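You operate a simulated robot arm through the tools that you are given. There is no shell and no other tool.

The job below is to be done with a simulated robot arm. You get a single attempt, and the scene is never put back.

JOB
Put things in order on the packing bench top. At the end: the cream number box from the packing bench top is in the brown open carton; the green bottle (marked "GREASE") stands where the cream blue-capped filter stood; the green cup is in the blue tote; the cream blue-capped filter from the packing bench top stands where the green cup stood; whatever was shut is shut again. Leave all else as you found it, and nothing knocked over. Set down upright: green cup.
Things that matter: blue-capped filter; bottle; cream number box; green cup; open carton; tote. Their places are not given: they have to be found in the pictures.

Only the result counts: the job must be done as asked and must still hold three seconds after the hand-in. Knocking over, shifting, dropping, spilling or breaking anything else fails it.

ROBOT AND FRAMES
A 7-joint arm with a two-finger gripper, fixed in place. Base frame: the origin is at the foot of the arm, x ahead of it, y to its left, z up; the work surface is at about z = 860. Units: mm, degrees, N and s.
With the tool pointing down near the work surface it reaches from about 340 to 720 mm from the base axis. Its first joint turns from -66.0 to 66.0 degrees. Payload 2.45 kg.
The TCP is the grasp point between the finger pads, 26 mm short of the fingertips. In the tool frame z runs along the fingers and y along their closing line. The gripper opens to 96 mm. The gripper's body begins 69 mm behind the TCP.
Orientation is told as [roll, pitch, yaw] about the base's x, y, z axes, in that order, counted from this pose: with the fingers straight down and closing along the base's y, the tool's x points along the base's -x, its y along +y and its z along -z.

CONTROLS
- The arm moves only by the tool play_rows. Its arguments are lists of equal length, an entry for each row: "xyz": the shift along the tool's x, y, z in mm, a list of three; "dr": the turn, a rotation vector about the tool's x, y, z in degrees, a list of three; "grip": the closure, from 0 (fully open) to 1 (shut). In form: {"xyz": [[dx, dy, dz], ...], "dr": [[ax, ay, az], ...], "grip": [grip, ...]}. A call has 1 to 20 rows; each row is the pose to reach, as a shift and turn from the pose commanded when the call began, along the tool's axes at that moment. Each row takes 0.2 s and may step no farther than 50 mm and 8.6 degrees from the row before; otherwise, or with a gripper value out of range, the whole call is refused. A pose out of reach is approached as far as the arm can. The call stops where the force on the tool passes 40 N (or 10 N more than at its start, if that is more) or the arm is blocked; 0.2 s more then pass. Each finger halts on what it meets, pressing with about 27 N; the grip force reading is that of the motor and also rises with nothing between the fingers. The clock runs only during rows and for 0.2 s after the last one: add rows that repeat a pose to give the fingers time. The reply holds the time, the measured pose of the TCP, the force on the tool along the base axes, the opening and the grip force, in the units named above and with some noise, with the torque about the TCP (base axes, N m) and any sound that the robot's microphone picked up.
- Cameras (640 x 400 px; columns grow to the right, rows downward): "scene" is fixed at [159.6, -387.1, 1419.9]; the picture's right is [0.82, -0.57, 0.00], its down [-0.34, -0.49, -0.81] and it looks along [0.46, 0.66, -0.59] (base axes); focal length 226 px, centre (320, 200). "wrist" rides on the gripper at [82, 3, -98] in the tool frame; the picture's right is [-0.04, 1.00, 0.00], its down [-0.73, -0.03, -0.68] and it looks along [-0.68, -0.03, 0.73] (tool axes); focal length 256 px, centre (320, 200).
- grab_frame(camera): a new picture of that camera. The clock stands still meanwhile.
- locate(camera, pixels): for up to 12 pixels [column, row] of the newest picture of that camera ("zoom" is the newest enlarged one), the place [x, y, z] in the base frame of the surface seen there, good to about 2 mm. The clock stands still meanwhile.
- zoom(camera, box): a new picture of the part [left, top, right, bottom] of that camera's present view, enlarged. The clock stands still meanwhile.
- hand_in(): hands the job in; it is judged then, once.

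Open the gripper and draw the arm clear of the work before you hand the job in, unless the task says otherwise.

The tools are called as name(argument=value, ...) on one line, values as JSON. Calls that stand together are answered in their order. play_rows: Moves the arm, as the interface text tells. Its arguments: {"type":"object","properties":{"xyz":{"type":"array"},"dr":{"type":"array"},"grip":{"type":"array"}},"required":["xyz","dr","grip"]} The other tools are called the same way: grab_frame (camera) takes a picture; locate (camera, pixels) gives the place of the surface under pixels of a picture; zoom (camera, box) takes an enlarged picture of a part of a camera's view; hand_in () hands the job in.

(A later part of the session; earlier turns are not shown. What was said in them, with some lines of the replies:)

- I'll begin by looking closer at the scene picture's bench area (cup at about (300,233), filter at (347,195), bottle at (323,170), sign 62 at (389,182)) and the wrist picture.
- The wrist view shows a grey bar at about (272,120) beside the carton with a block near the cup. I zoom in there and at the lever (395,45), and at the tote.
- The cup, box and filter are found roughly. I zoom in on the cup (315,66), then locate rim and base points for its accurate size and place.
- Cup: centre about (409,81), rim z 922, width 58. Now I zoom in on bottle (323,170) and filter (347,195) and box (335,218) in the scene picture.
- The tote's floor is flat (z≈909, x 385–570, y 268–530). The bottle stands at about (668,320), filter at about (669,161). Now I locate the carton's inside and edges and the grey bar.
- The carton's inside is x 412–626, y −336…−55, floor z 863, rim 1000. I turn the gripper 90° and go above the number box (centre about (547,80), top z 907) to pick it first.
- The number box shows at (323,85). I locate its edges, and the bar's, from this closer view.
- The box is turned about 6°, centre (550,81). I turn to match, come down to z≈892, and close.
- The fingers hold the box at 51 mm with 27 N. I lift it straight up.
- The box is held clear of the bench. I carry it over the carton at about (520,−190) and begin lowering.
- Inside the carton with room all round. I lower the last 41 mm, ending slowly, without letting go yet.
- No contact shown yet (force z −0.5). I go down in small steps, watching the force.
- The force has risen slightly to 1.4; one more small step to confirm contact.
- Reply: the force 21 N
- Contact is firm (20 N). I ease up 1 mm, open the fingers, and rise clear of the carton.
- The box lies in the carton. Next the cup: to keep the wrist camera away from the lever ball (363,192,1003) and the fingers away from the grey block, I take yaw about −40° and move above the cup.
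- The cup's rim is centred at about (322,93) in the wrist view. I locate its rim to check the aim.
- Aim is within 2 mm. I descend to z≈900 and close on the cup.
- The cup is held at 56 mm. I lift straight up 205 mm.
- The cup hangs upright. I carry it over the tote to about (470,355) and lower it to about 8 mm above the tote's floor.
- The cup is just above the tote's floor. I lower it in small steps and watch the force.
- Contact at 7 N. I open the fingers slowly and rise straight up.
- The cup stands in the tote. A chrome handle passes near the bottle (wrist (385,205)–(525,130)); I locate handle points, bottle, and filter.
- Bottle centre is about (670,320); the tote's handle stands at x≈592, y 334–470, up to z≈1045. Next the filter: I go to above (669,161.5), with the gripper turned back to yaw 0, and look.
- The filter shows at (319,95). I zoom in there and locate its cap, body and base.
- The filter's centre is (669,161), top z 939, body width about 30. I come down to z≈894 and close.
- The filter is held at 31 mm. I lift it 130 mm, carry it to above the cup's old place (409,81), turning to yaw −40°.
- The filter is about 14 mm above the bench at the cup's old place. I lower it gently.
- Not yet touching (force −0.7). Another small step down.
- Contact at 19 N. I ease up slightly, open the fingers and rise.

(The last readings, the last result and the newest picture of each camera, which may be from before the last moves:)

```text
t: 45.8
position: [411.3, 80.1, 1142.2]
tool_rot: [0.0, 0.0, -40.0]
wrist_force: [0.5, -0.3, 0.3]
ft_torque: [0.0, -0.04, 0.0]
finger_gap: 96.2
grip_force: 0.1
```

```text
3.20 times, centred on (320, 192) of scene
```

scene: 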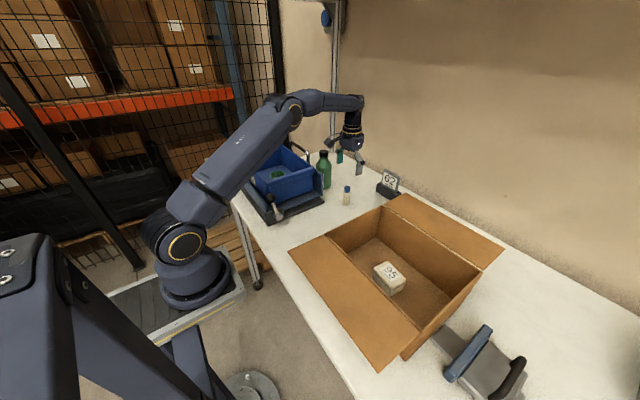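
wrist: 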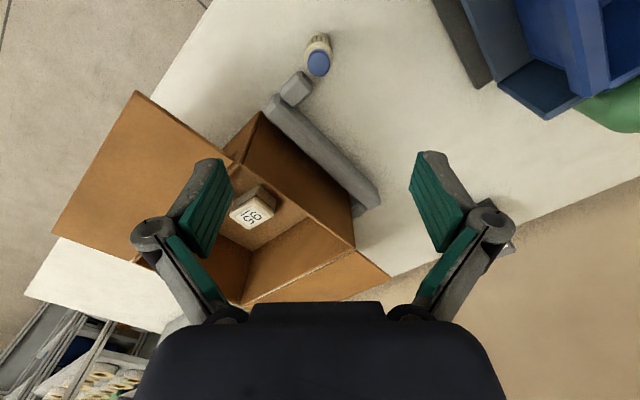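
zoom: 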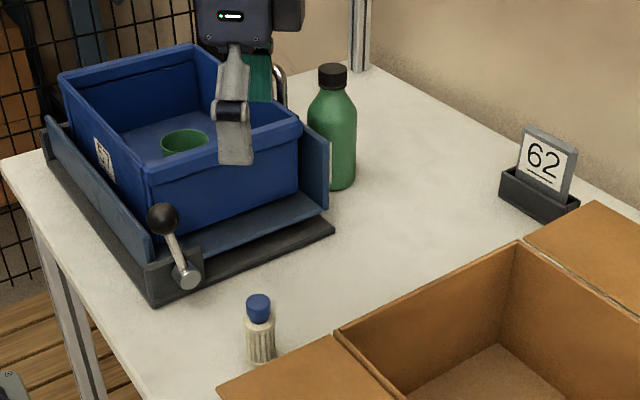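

The filter stands at the cup's old place. Now the bottle: I test the reach by going above it (670,320) at z≈1140 with yaw about +60°.

play_rows(xyz=[[-3, 22, 0], [-6, 48, 0], [-10, 76, 0], [-13, 104, 0], [-17, 132, 0], [-20, 160, 0], [-24, 188, 0], [-27, 216, 0], [-31, 244, 0], [-34, 272, 0], [-38, 300, 0], [-41, 326, 0], [-44, 350, 0], [-44, 350, 0], [-44, 350, 0]], dr=[[0, 0, -7.7], [0, 0, -15.4], [0, 0, -23.1], [0, 0, -30.8], [0, 0, -38.5], [0, 0, -46.2], [0, 0, -53.9], [0, 0, -61.6], [0, 0, -69.3], [0, 0, -77], [0, 0, -84.7], [0, 0, -92.4], [0, 0, -100], [0, 0, -100], [0, 0, -100]], grip=[0, 0, 0, 0, 0, 0, 0, 0, 0, 0, 0, 0, 0, 0, 0])

grab_frame(camera="wrist")

grab_frame(camera="scene")

```text
t: 49.0
position: [622.6, 288.5, 1119.9]
tool_rot: [0.1, 0.0, 60.0]
wrist_force: [0.0, 0.5, -0.5]
ft_torque: [0.0, 0.01, 0.03]
finger_gap: 95.9
grip_force: 0.0
out of reach, approached as far as the arm can: row 11, 12, 13, 14, 15
```

```text
taken
```

wrist: 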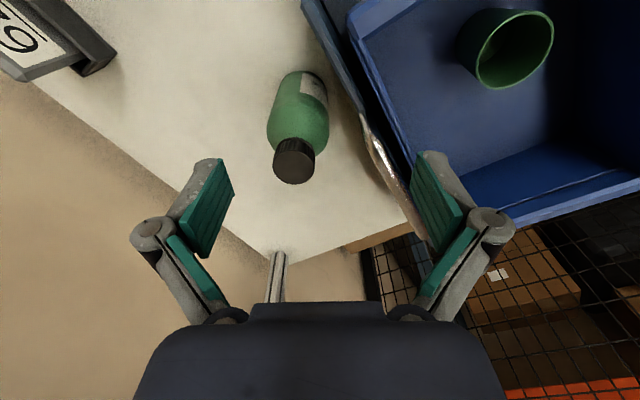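

```text
taken
```

scene: 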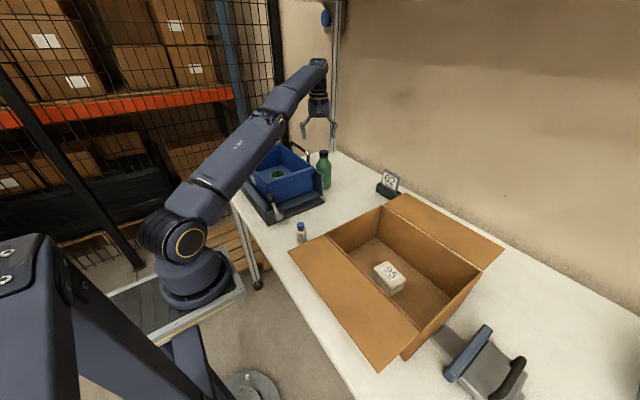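

Upright the arm falls short (stopped at (622.6,288.5,1120)). I'll use a tilted tool instead; first I measure the bottle's shape and the neighbouring panel more exactly from this view.

zoom(camera="wrist", box=[230, 50, 430, 230])

```text
2.22 times, centred on (330, 140) of wrist
```

zoom: 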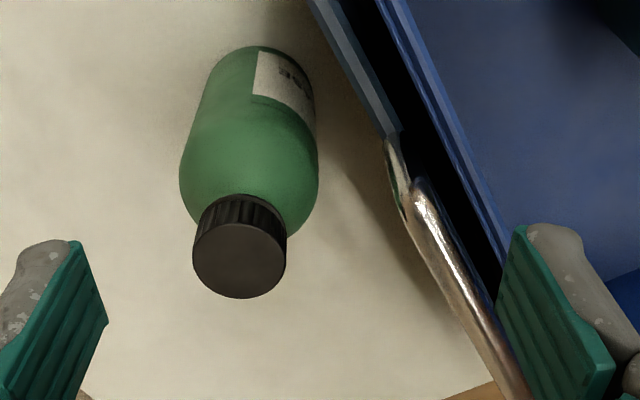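

locate(camera="zoom", pixels=[[240, 260], [198, 258], [283, 258], [240, 296], [240, 228], [250, 190], [250, 170], [250, 150], [250, 125], [250, 90], [250, 60], [184, 175]])

locate(camera="zoom", pixels=[[314, 175], [314, 130], [188, 140], [350, 55], [385, 125], [398, 170], [425, 200], [480, 300], [395, 60], [440, 110], [405, 190], [340, 30]])

```text
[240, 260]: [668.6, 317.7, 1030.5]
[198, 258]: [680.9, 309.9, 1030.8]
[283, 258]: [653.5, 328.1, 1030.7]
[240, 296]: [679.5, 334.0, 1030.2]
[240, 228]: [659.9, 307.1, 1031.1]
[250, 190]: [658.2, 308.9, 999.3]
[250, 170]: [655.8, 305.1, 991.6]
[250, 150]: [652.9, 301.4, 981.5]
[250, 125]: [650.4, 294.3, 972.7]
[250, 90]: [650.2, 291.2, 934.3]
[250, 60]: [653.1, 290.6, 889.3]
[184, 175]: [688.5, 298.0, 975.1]
```

```text
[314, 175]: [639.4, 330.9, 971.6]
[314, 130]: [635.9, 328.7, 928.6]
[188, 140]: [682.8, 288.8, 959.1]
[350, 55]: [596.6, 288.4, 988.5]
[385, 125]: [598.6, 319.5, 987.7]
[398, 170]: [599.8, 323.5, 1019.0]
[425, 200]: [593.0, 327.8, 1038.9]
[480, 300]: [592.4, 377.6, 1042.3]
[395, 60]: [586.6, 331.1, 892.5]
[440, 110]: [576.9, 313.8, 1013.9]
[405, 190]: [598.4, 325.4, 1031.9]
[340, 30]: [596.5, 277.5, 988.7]
```

Bottle axis is about (668.5,320), body radius 33 up to z≈965, cap radius 17 from z 1000 to 1030; the panel's top is z≈988 at x≤600. I locate the finger knuckles to know how far they stick out.

locate(camera="wrist", pixels=[[137, 235], [512, 228], [485, 215], [232, 188], [413, 185], [445, 165], [430, 152], [510, 240], [205, 165], [480, 240], [240, 315], [440, 310]])

```text
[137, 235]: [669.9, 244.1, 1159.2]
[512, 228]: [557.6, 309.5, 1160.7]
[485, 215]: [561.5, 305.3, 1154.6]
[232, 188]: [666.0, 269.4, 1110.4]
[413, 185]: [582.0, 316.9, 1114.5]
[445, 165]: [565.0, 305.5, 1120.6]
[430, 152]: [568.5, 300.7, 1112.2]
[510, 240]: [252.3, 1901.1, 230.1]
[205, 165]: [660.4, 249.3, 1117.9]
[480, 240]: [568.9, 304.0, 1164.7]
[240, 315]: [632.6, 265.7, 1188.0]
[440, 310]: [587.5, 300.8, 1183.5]
```

The knuckles stick out about 19 mm past the pad faces, 40 mm behind the TCP. I send a zero-shift row to learn whether the commanded pose is still the unreachable one.

play_rows(xyz=[[0, 0, 0]], dr=[[0, 0, 0]], grip=[0])

```text
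t: 49.4
position: [620.6, 288.3, 1120.6]
tool_rot: [0.0, -0.1, 60.1]
wrist_force: [-0.6, -0.1, 0.5]
ft_torque: [0.02, 0.01, 0.04]
finger_gap: 96.1
grip_force: 0.0
```

The commanded pose was taken back to the reachable one. I shift to about (630,230,1100) while turning to yaw 75°.

play_rows(xyz=[[12, -9, 5], [24, -18, 10], [36, -28, 15], [46.3, -36.6, 20], [46.3, -36.6, 20]], dr=[[0, 0, -4], [0, 0, -8], [0, 0, -12], [0, 0, -15], [0, 0, -15]], grip=[0, 0, 0, 0, 0])

play_rows(xyz=[[0, 0, 0], [0, 0, 0], [0, 0, 0], [0, 0, 0], [0, 0, 0], [0, 0, 0]], dr=[[0, -7, 0], [0, -14, 0], [0, -21, 0], [0, -28, 0], [0, -35, 0], [0, -35, 0]], grip=[0, 0, 0, 0, 0, 0])

grab_frame(camera="scene")

grab_frame(camera="wrist")

```text
t: 50.6
position: [632.0, 229.4, 1100.8]
tool_rot: [0.0, 0.0, 75.2]
wrist_force: [0.2, 0.0, 0.1]
ft_torque: [0.02, -0.03, -0.01]
finger_gap: 95.8
grip_force: 0.1
```

```text
t: 52.0
position: [630.8, 229.4, 1103.6]
tool_rot: [0.0, -35.1, 75.0]
wrist_force: [0.0, -0.6, 0.0]
ft_torque: [0.0, -0.01, 0.02]
finger_gap: 95.9
grip_force: 0.0
```

```text
taken
```

scene: 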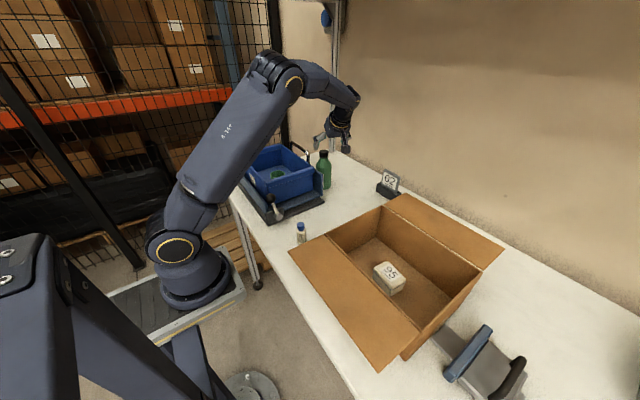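

```text
taken
```

wrist: 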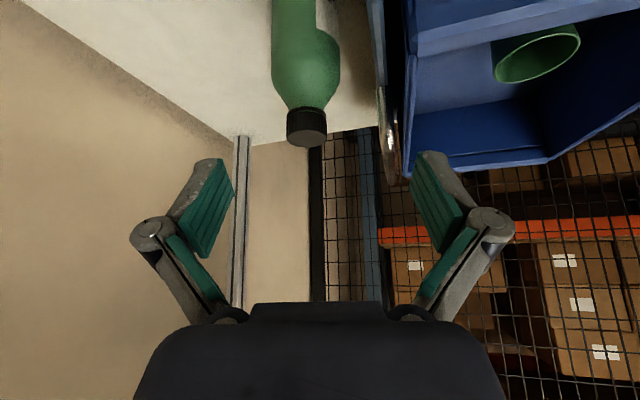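

The tilted pose holds well, and the bottle is nearly straight ahead along the tool. I narrow the fingers to about 80 mm, align (−12.8 mm along tool y), advance 85 mm and look.

play_rows(xyz=[[0, -6, 0], [0, -12.8, 0], [0, -12.8, 0], [0, -12.8, 20], [0, -12.8, 45], [0, -12.8, 65], [0, -12.8, 80], [0, -12.8, 85], [0, -12.8, 85]], dr=[[0, 0, 0], [0, 0, 0], [0, 0, 0], [0, 0, 0], [0, 0, 0], [0, 0, 0], [0, 0, 0], [0, 0, 0], [0, 0, 0]], grip=[0.17, 0.17, 0.17, 0.17, 0.17, 0.17, 0.17, 0.17, 0.17])

grab_frame(camera="wrist")

zoom(camera="scene", box=[260, 110, 400, 215])

```text
t: 54.0
position: [656.5, 272.6, 1034.8]
tool_rot: [-0.1, -35.0, 75.0]
wrist_force: [-0.2, 0.1, -0.8]
ft_torque: [0.01, -0.03, -0.03]
finger_gap: 79.3
grip_force: 0.0
```

```text
taken
```

wrist: 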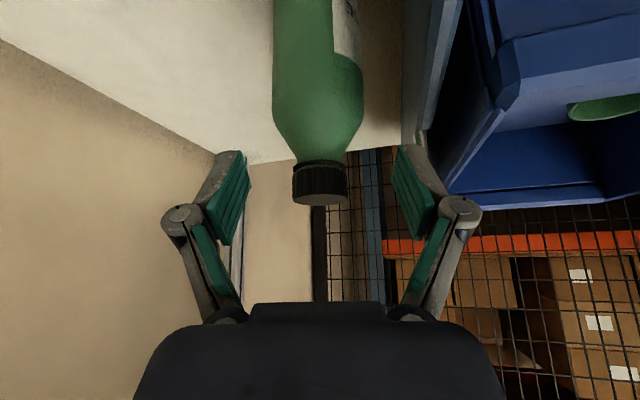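

```text
3.81 times, centred on (330, 162) of scene
```

zoom: 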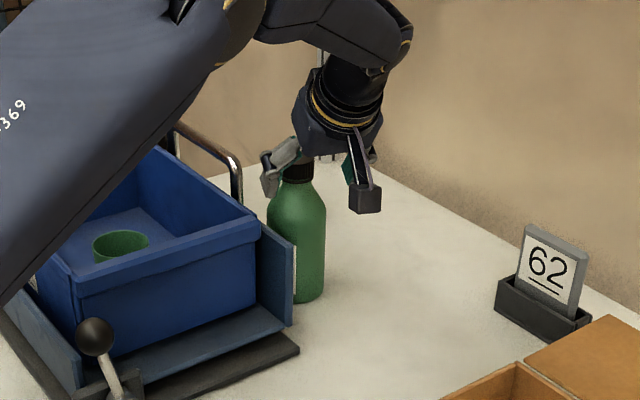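

The bottle is centred between the pads (columns 272–365 versus pads 245/395). I advance the remaining 85 mm along the tool without closing yet.

play_rows(xyz=[[0, 0, 12], [0, 0, 26], [0, 0, 40], [0, 0, 53], [0, 0, 65], [0, 0, 75], [0, 0, 82], [0, 0, 85], [0, 0, 85]], dr=[[0, 0, 0], [0, 0, 0], [0, 0, 0], [0, 0, 0], [0, 0, 0], [0, 0, 0], [0, 0, 0], [0, 0, 0], [0, 0, 0]], grip=[0.17, 0.17, 0.17, 0.17, 0.17, 0.17, 0.17, 0.17, 0.17])

grab_frame(camera="wrist")

zoom(camera="scene", box=[260, 110, 400, 215])

```text
t: 56.0
position: [670.1, 319.7, 963.9]
tool_rot: [0.0, -35.0, 75.1]
wrist_force: [1.0, 0.6, -0.2]
ft_torque: [-0.01, 0.01, 0.02]
finger_gap: 79.7
grip_force: 0.1
```

```text
taken
```

wrist: 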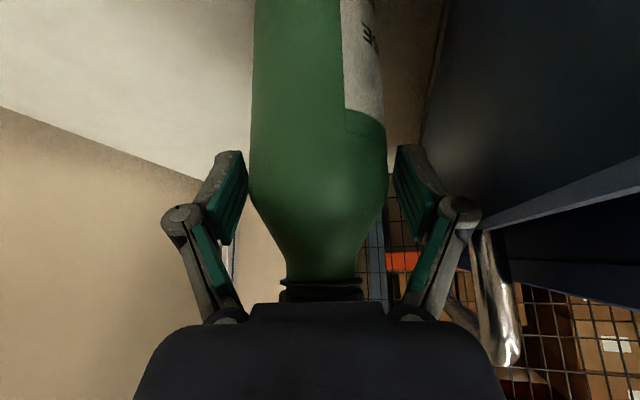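

```text
3.81 times, centred on (330, 162) of scene
```

zoom: 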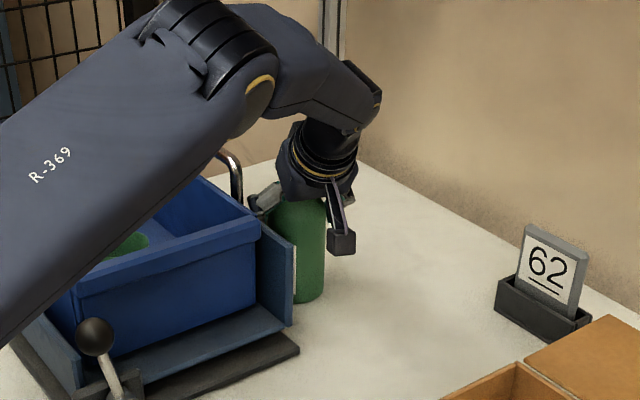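

Nothing touched. I go 6 mm lower (straight down) for a better hold on the straight body, then close the fingers.

play_rows(xyz=[[1.7, 0, 2.5], [3.4, 0, 4.9], [3.4, 0, 4.9], [3.4, 0, 4.9], [3.4, 0, 4.9], [3.4, 0, 4.9], [3.4, 0, 4.9], [3.4, 0, 4.9]], dr=[[0, 0, 0], [0, 0, 0], [0, 0, 0], [0, 0, 0], [0, 0, 0], [0, 0, 0], [0, 0, 0], [0, 0, 0]], grip=[0.17, 0.17, 0.22, 0.27, 0.32, 0.4, 0.45, 0.45])

grab_frame(camera="wrist")

```text
t: 57.8
position: [670.3, 320.7, 958.8]
tool_rot: [0.1, -35.1, 75.0]
wrist_force: [0.1, -0.4, -0.8]
ft_torque: [0.02, -0.04, -0.06]
finger_gap: 66.1
grip_force: 27.2
```

```text
taken
```

wrist: 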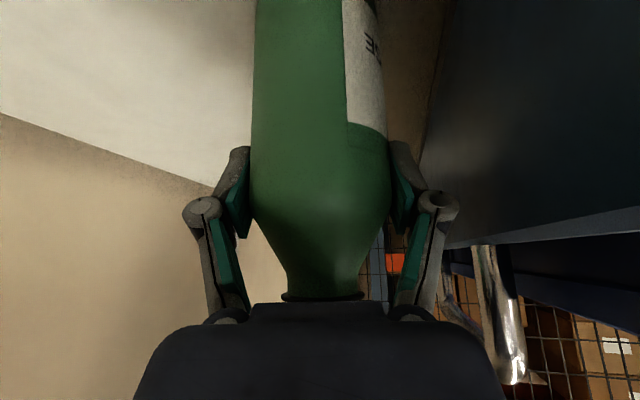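

The bottle is held at 66 mm. I lift straight up 45 mm slowly.

play_rows(xyz=[[-2.9, 0, -4.1], [-8.6, 0, -12.3], [-14.3, 0, -20.5], [-20.1, 0, -28.7], [-25.8, 0, -36.9], [-25.8, 0, -36.9]], dr=[[0, 0, 0], [0, 0, 0], [0, 0, 0], [0, 0, 0], [0, 0, 0], [0, 0, 0]], grip=[0.45, 0.45, 0.45, 0.45, 0.45, 0.45])

grab_frame(camera="wrist")

zoom(camera="scene", box=[260, 110, 400, 215])

```text
t: 59.2
position: [668.5, 320.6, 1003.3]
tool_rot: [0.0, -35.0, 75.0]
wrist_force: [0.5, -0.6, -3.4]
ft_torque: [-0.02, 0.03, 0.02]
finger_gap: 66.2
grip_force: 26.6
```

```text
taken
```

wrist: 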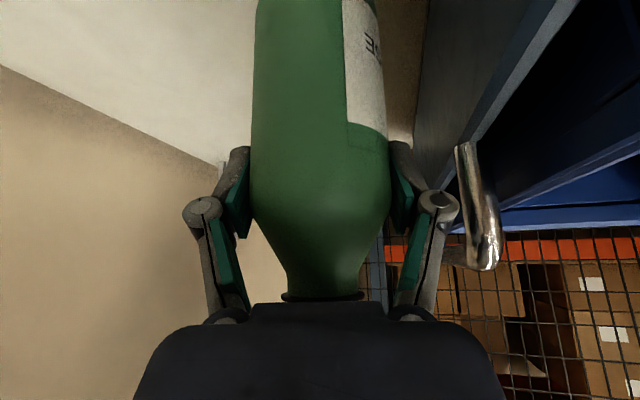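

```text
3.81 times, centred on (330, 162) of scene
```

zoom: 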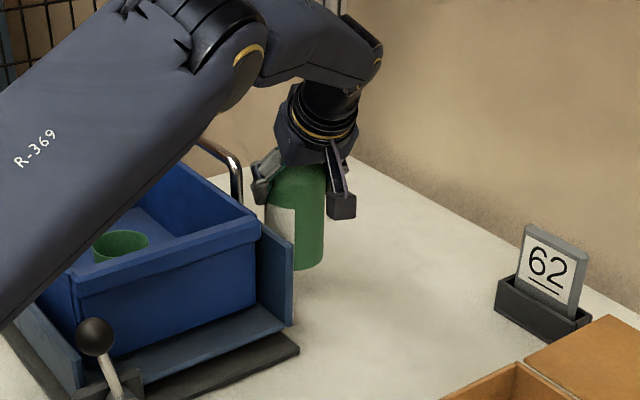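

The bottle hangs upright (about 3.5 N). I carry it 158.5 mm in −y to the filter's old place (669,161), staying 45 mm above the bench.

play_rows(xyz=[[12, -4, -8.4], [31, -10.3, -21.7], [53, -17.6, -37.1], [76, -25.2, -53.2], [97, -32.1, -67.9], [114, -37.8, -79.8], [125.3, -41.5, -87.7], [125.3, -41.5, -87.7], [125.3, -41.5, -87.7]], dr=[[0, 0, 0], [0, 0, 0], [0, 0, 0], [0, 0, 0], [0, 0, 0], [0, 0, 0], [0, 0, 0], [0, 0, 0], [0, 0, 0]], grip=[0.45, 0.45, 0.45, 0.45, 0.45, 0.45, 0.45, 0.45, 0.45])

zoom(camera="scene", box=[260, 110, 420, 225])

grab_frame(camera="wrist")

```text
t: 61.2
position: [669.3, 162.0, 1001.3]
tool_rot: [0.0, -35.1, 75.0]
wrist_force: [-0.4, 0.3, -3.7]
ft_torque: [0.02, 0.0, 0.03]
finger_gap: 66.2
grip_force: 27.4
```

```text
3.48 times, centred on (340, 168) of scene
```

zoom: 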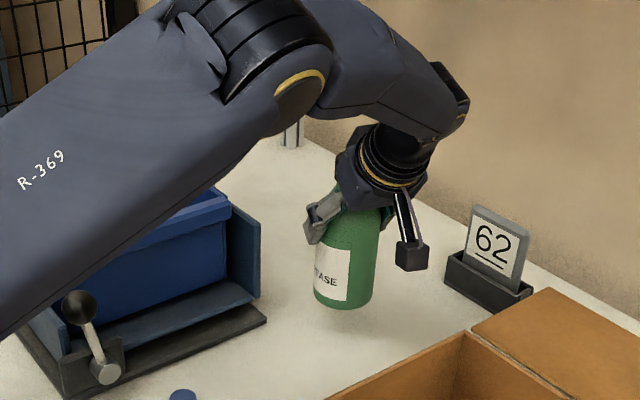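

```text
taken
```

wrist: 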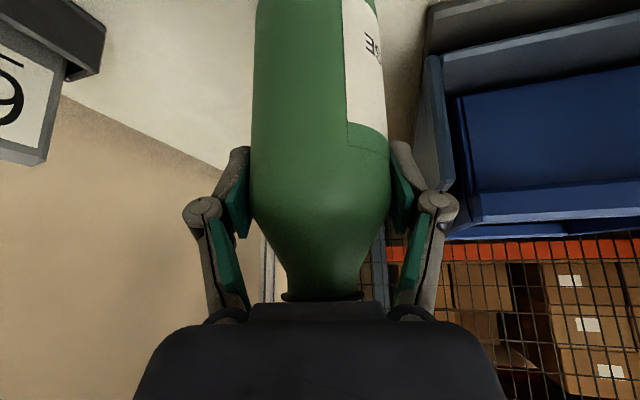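

The bottle is above the filter's old place. I lower it 42 mm, then step down gently to contact.

play_rows(xyz=[[5.7, 0, 8.2], [12.6, 0, 18], [18.4, 0, 26.2], [21.8, 0, 31.1], [24.1, 0, 34.4], [24.1, 0, 34.4]], dr=[[0, 0, 0], [0, 0, 0], [0, 0, 0], [0, 0, 0], [0, 0, 0], [0, 0, 0]], grip=[0.45, 0.45, 0.45, 0.45, 0.45, 0.45])

play_rows(xyz=[[0.6, 0, 0.8], [1.15, 0, 1.65], [1.15, 0, 1.65]], dr=[[0, 0, 0], [0, 0, 0], [0, 0, 0]], grip=[0.45, 0.45, 0.45])

```text
t: 62.6
position: [669.7, 162.4, 960.7]
tool_rot: [0.0, -35.1, 75.2]
wrist_force: [0.0, 0.6, -2.5]
ft_torque: [-0.02, 0.03, 0.04]
finger_gap: 66.2
grip_force: 27.1
```

```text
t: 63.4
position: [669.9, 162.6, 959.1]
tool_rot: [-0.1, -35.0, 75.0]
wrist_force: [0.3, 0.2, -3.5]
ft_torque: [0.01, -0.02, 0.01]
finger_gap: 66.2
grip_force: 26.5
```

Still hanging (−3.5 N). I continue with 1 mm steps.

play_rows(xyz=[[0.5, 0, 0.7], [0.7, 0, 1.0], [0.7, 0, 1.0]], dr=[[0, 0, 0], [0, 0, 0], [0, 0, 0]], grip=[0.45, 0.45, 0.45])

```text
t: 64.2
position: [669.8, 163.0, 958.0]
tool_rot: [0.0, -35.0, 75.1]
wrist_force: [0.5, -0.5, -1.5]
ft_torque: [-0.09, -0.05, 0.0]
finger_gap: 66.1
grip_force: 26.5
```

Weight is starting to come off (−1.5 N). Another 0.6 mm.

play_rows(xyz=[[0.35, 0, 0.5], [0.35, 0, 0.5]], dr=[[0, 0, 0], [0, 0, 0]], grip=[0.45, 0.45])

```text
t: 64.8
position: [670.1, 161.9, 958.5]
tool_rot: [-0.1, -35.1, 75.0]
wrist_force: [-1.3, 2.4, 2.5]
ft_torque: [0.0, 0.13, -0.04]
finger_gap: 66.3
grip_force: 26.9
```

The bottle stands on the bench (net about 6 N). I open the fingers and draw back along the tool axis.

play_rows(xyz=[[0, 0, 0], [0, 0, 0], [0, 0, 0], [0, 0, 0], [0, 0, 0], [0, 0, -8], [0, 0, -25], [0, 0, -50], [0, 0, -80], [0, 0, -115], [0, 0, -150], [0, 0, -180], [0, 0, -180]], dr=[[0, 0, 0], [0, 0, 0], [0, 0, 0], [0, 0, 0], [0, 0, 0], [0, 0, 0], [0, 0, 0], [0, 0, 0], [0, 0, 0], [0, 0, 0], [0, 0, 0], [0, 0, 0], [0, 0, 0]], grip=[0.28, 0.2, 0.12, 0.05, 0.05, 0.05, 0.05, 0.05, 0.05, 0.05, 0.05, 0, 0])

grab_frame(camera="wrist")

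grab_frame(camera="scene")

```text
t: 67.6
position: [642.6, 62.5, 1104.3]
tool_rot: [-0.1, -35.0, 75.1]
wrist_force: [0.1, 0.0, 0.0]
ft_torque: [0.01, 0.01, 0.0]
finger_gap: 95.9
grip_force: 0.0
```

```text
taken
```

wrist: 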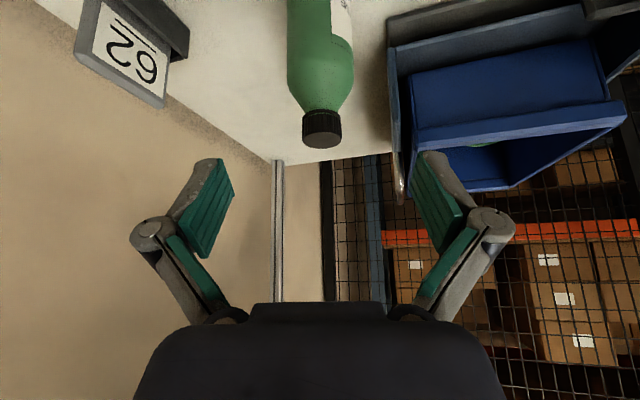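

```text
taken
```

scene: 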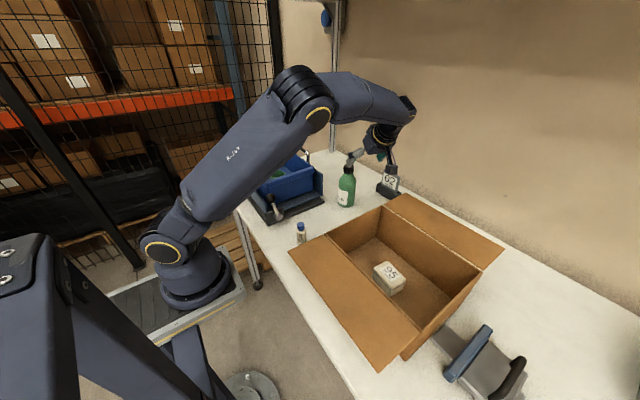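

The bottle stands free. I level the tool and draw the arm up and back, then check everything.

play_rows(xyz=[[-1, 25, -15], [-2, 50, -30], [-4, 78, -45], [-5, 110, -62], [-6, 142, -78], [-7.7, 174, -92], [-7.7, 174, -92]], dr=[[0, 5, 0], [0, 11, 0], [0, 17, 0], [0, 23, 0], [0, 29, 0], [0, 35, 0], [0, 35, 0]], grip=[0, 0, 0, 0, 0, 0, 0])

grab_frame(camera="scene")

zoom(camera="scene", box=[220, 130, 420, 255])

```text
t: 69.2
position: [463.5, 59.2, 1180.7]
tool_rot: [0.0, 0.1, 75.0]
wrist_force: [-1.0, 0.5, 0.4]
ft_torque: [0.07, 0.01, -0.02]
finger_gap: 96.0
grip_force: 0.0
```

```text
taken
```

scene: 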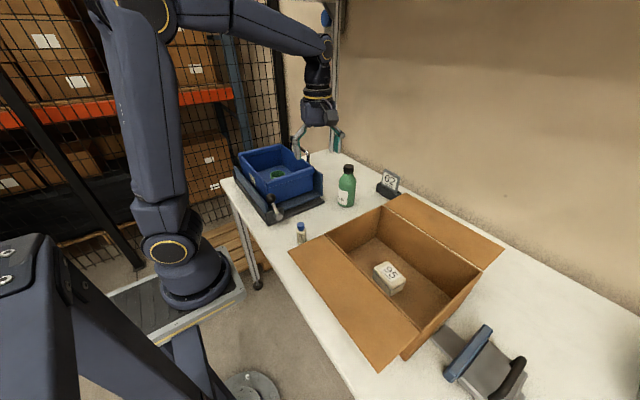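

```text
3.20 times, centred on (320, 192) of scene
```

zoom: 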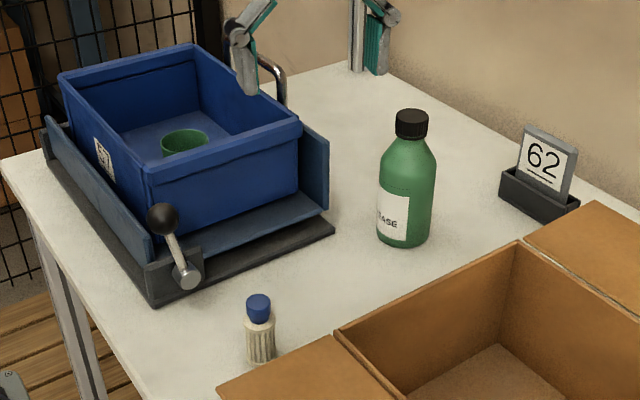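

locate(camera="zoom", pixels=[[412, 115], [405, 230], [412, 122], [258, 300], [259, 345], [184, 136], [400, 117], [424, 117], [545, 160], [162, 215], [180, 70], [230, 140]])

```text
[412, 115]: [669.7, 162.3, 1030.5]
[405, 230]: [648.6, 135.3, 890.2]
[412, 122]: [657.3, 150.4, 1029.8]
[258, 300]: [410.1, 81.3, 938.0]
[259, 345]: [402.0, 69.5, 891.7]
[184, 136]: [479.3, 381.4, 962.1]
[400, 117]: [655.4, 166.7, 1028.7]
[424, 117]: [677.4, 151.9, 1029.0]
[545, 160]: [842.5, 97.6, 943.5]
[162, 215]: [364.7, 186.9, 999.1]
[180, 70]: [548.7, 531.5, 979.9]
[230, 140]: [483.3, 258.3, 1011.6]
```

Everything checks: the bottle's cap is at about (668,161), the filter's cap at (410,81), the cup is upright in the tote, the box is in the carton, and the sign, lever and tote are unmoved. The gripper is open and clear, so I hand in.

hand_in()

```text
The job is handed in.
```

The job is handed in. The last pictures before hand-in showed every item where it should be, but I have not seen the judging result.

- **Number box:** the cream box (95) is in the brown carton, on its floor.
- **Cup:** the green cup stands upright in the blue tote.
- **Filter:** the blue-capped filter stands at about (410, 81), within about 1 mm of where the cup was.
- **Bottle:** the GREASE bottle stands at about (668, 161), within about 1 mm of where the filter was.

I saw nothing shut that needed opening. Nothing was knocked over, and the 62 sign, the lever and the tote had not moved. The gripper was open and clear of the work when I handed in.
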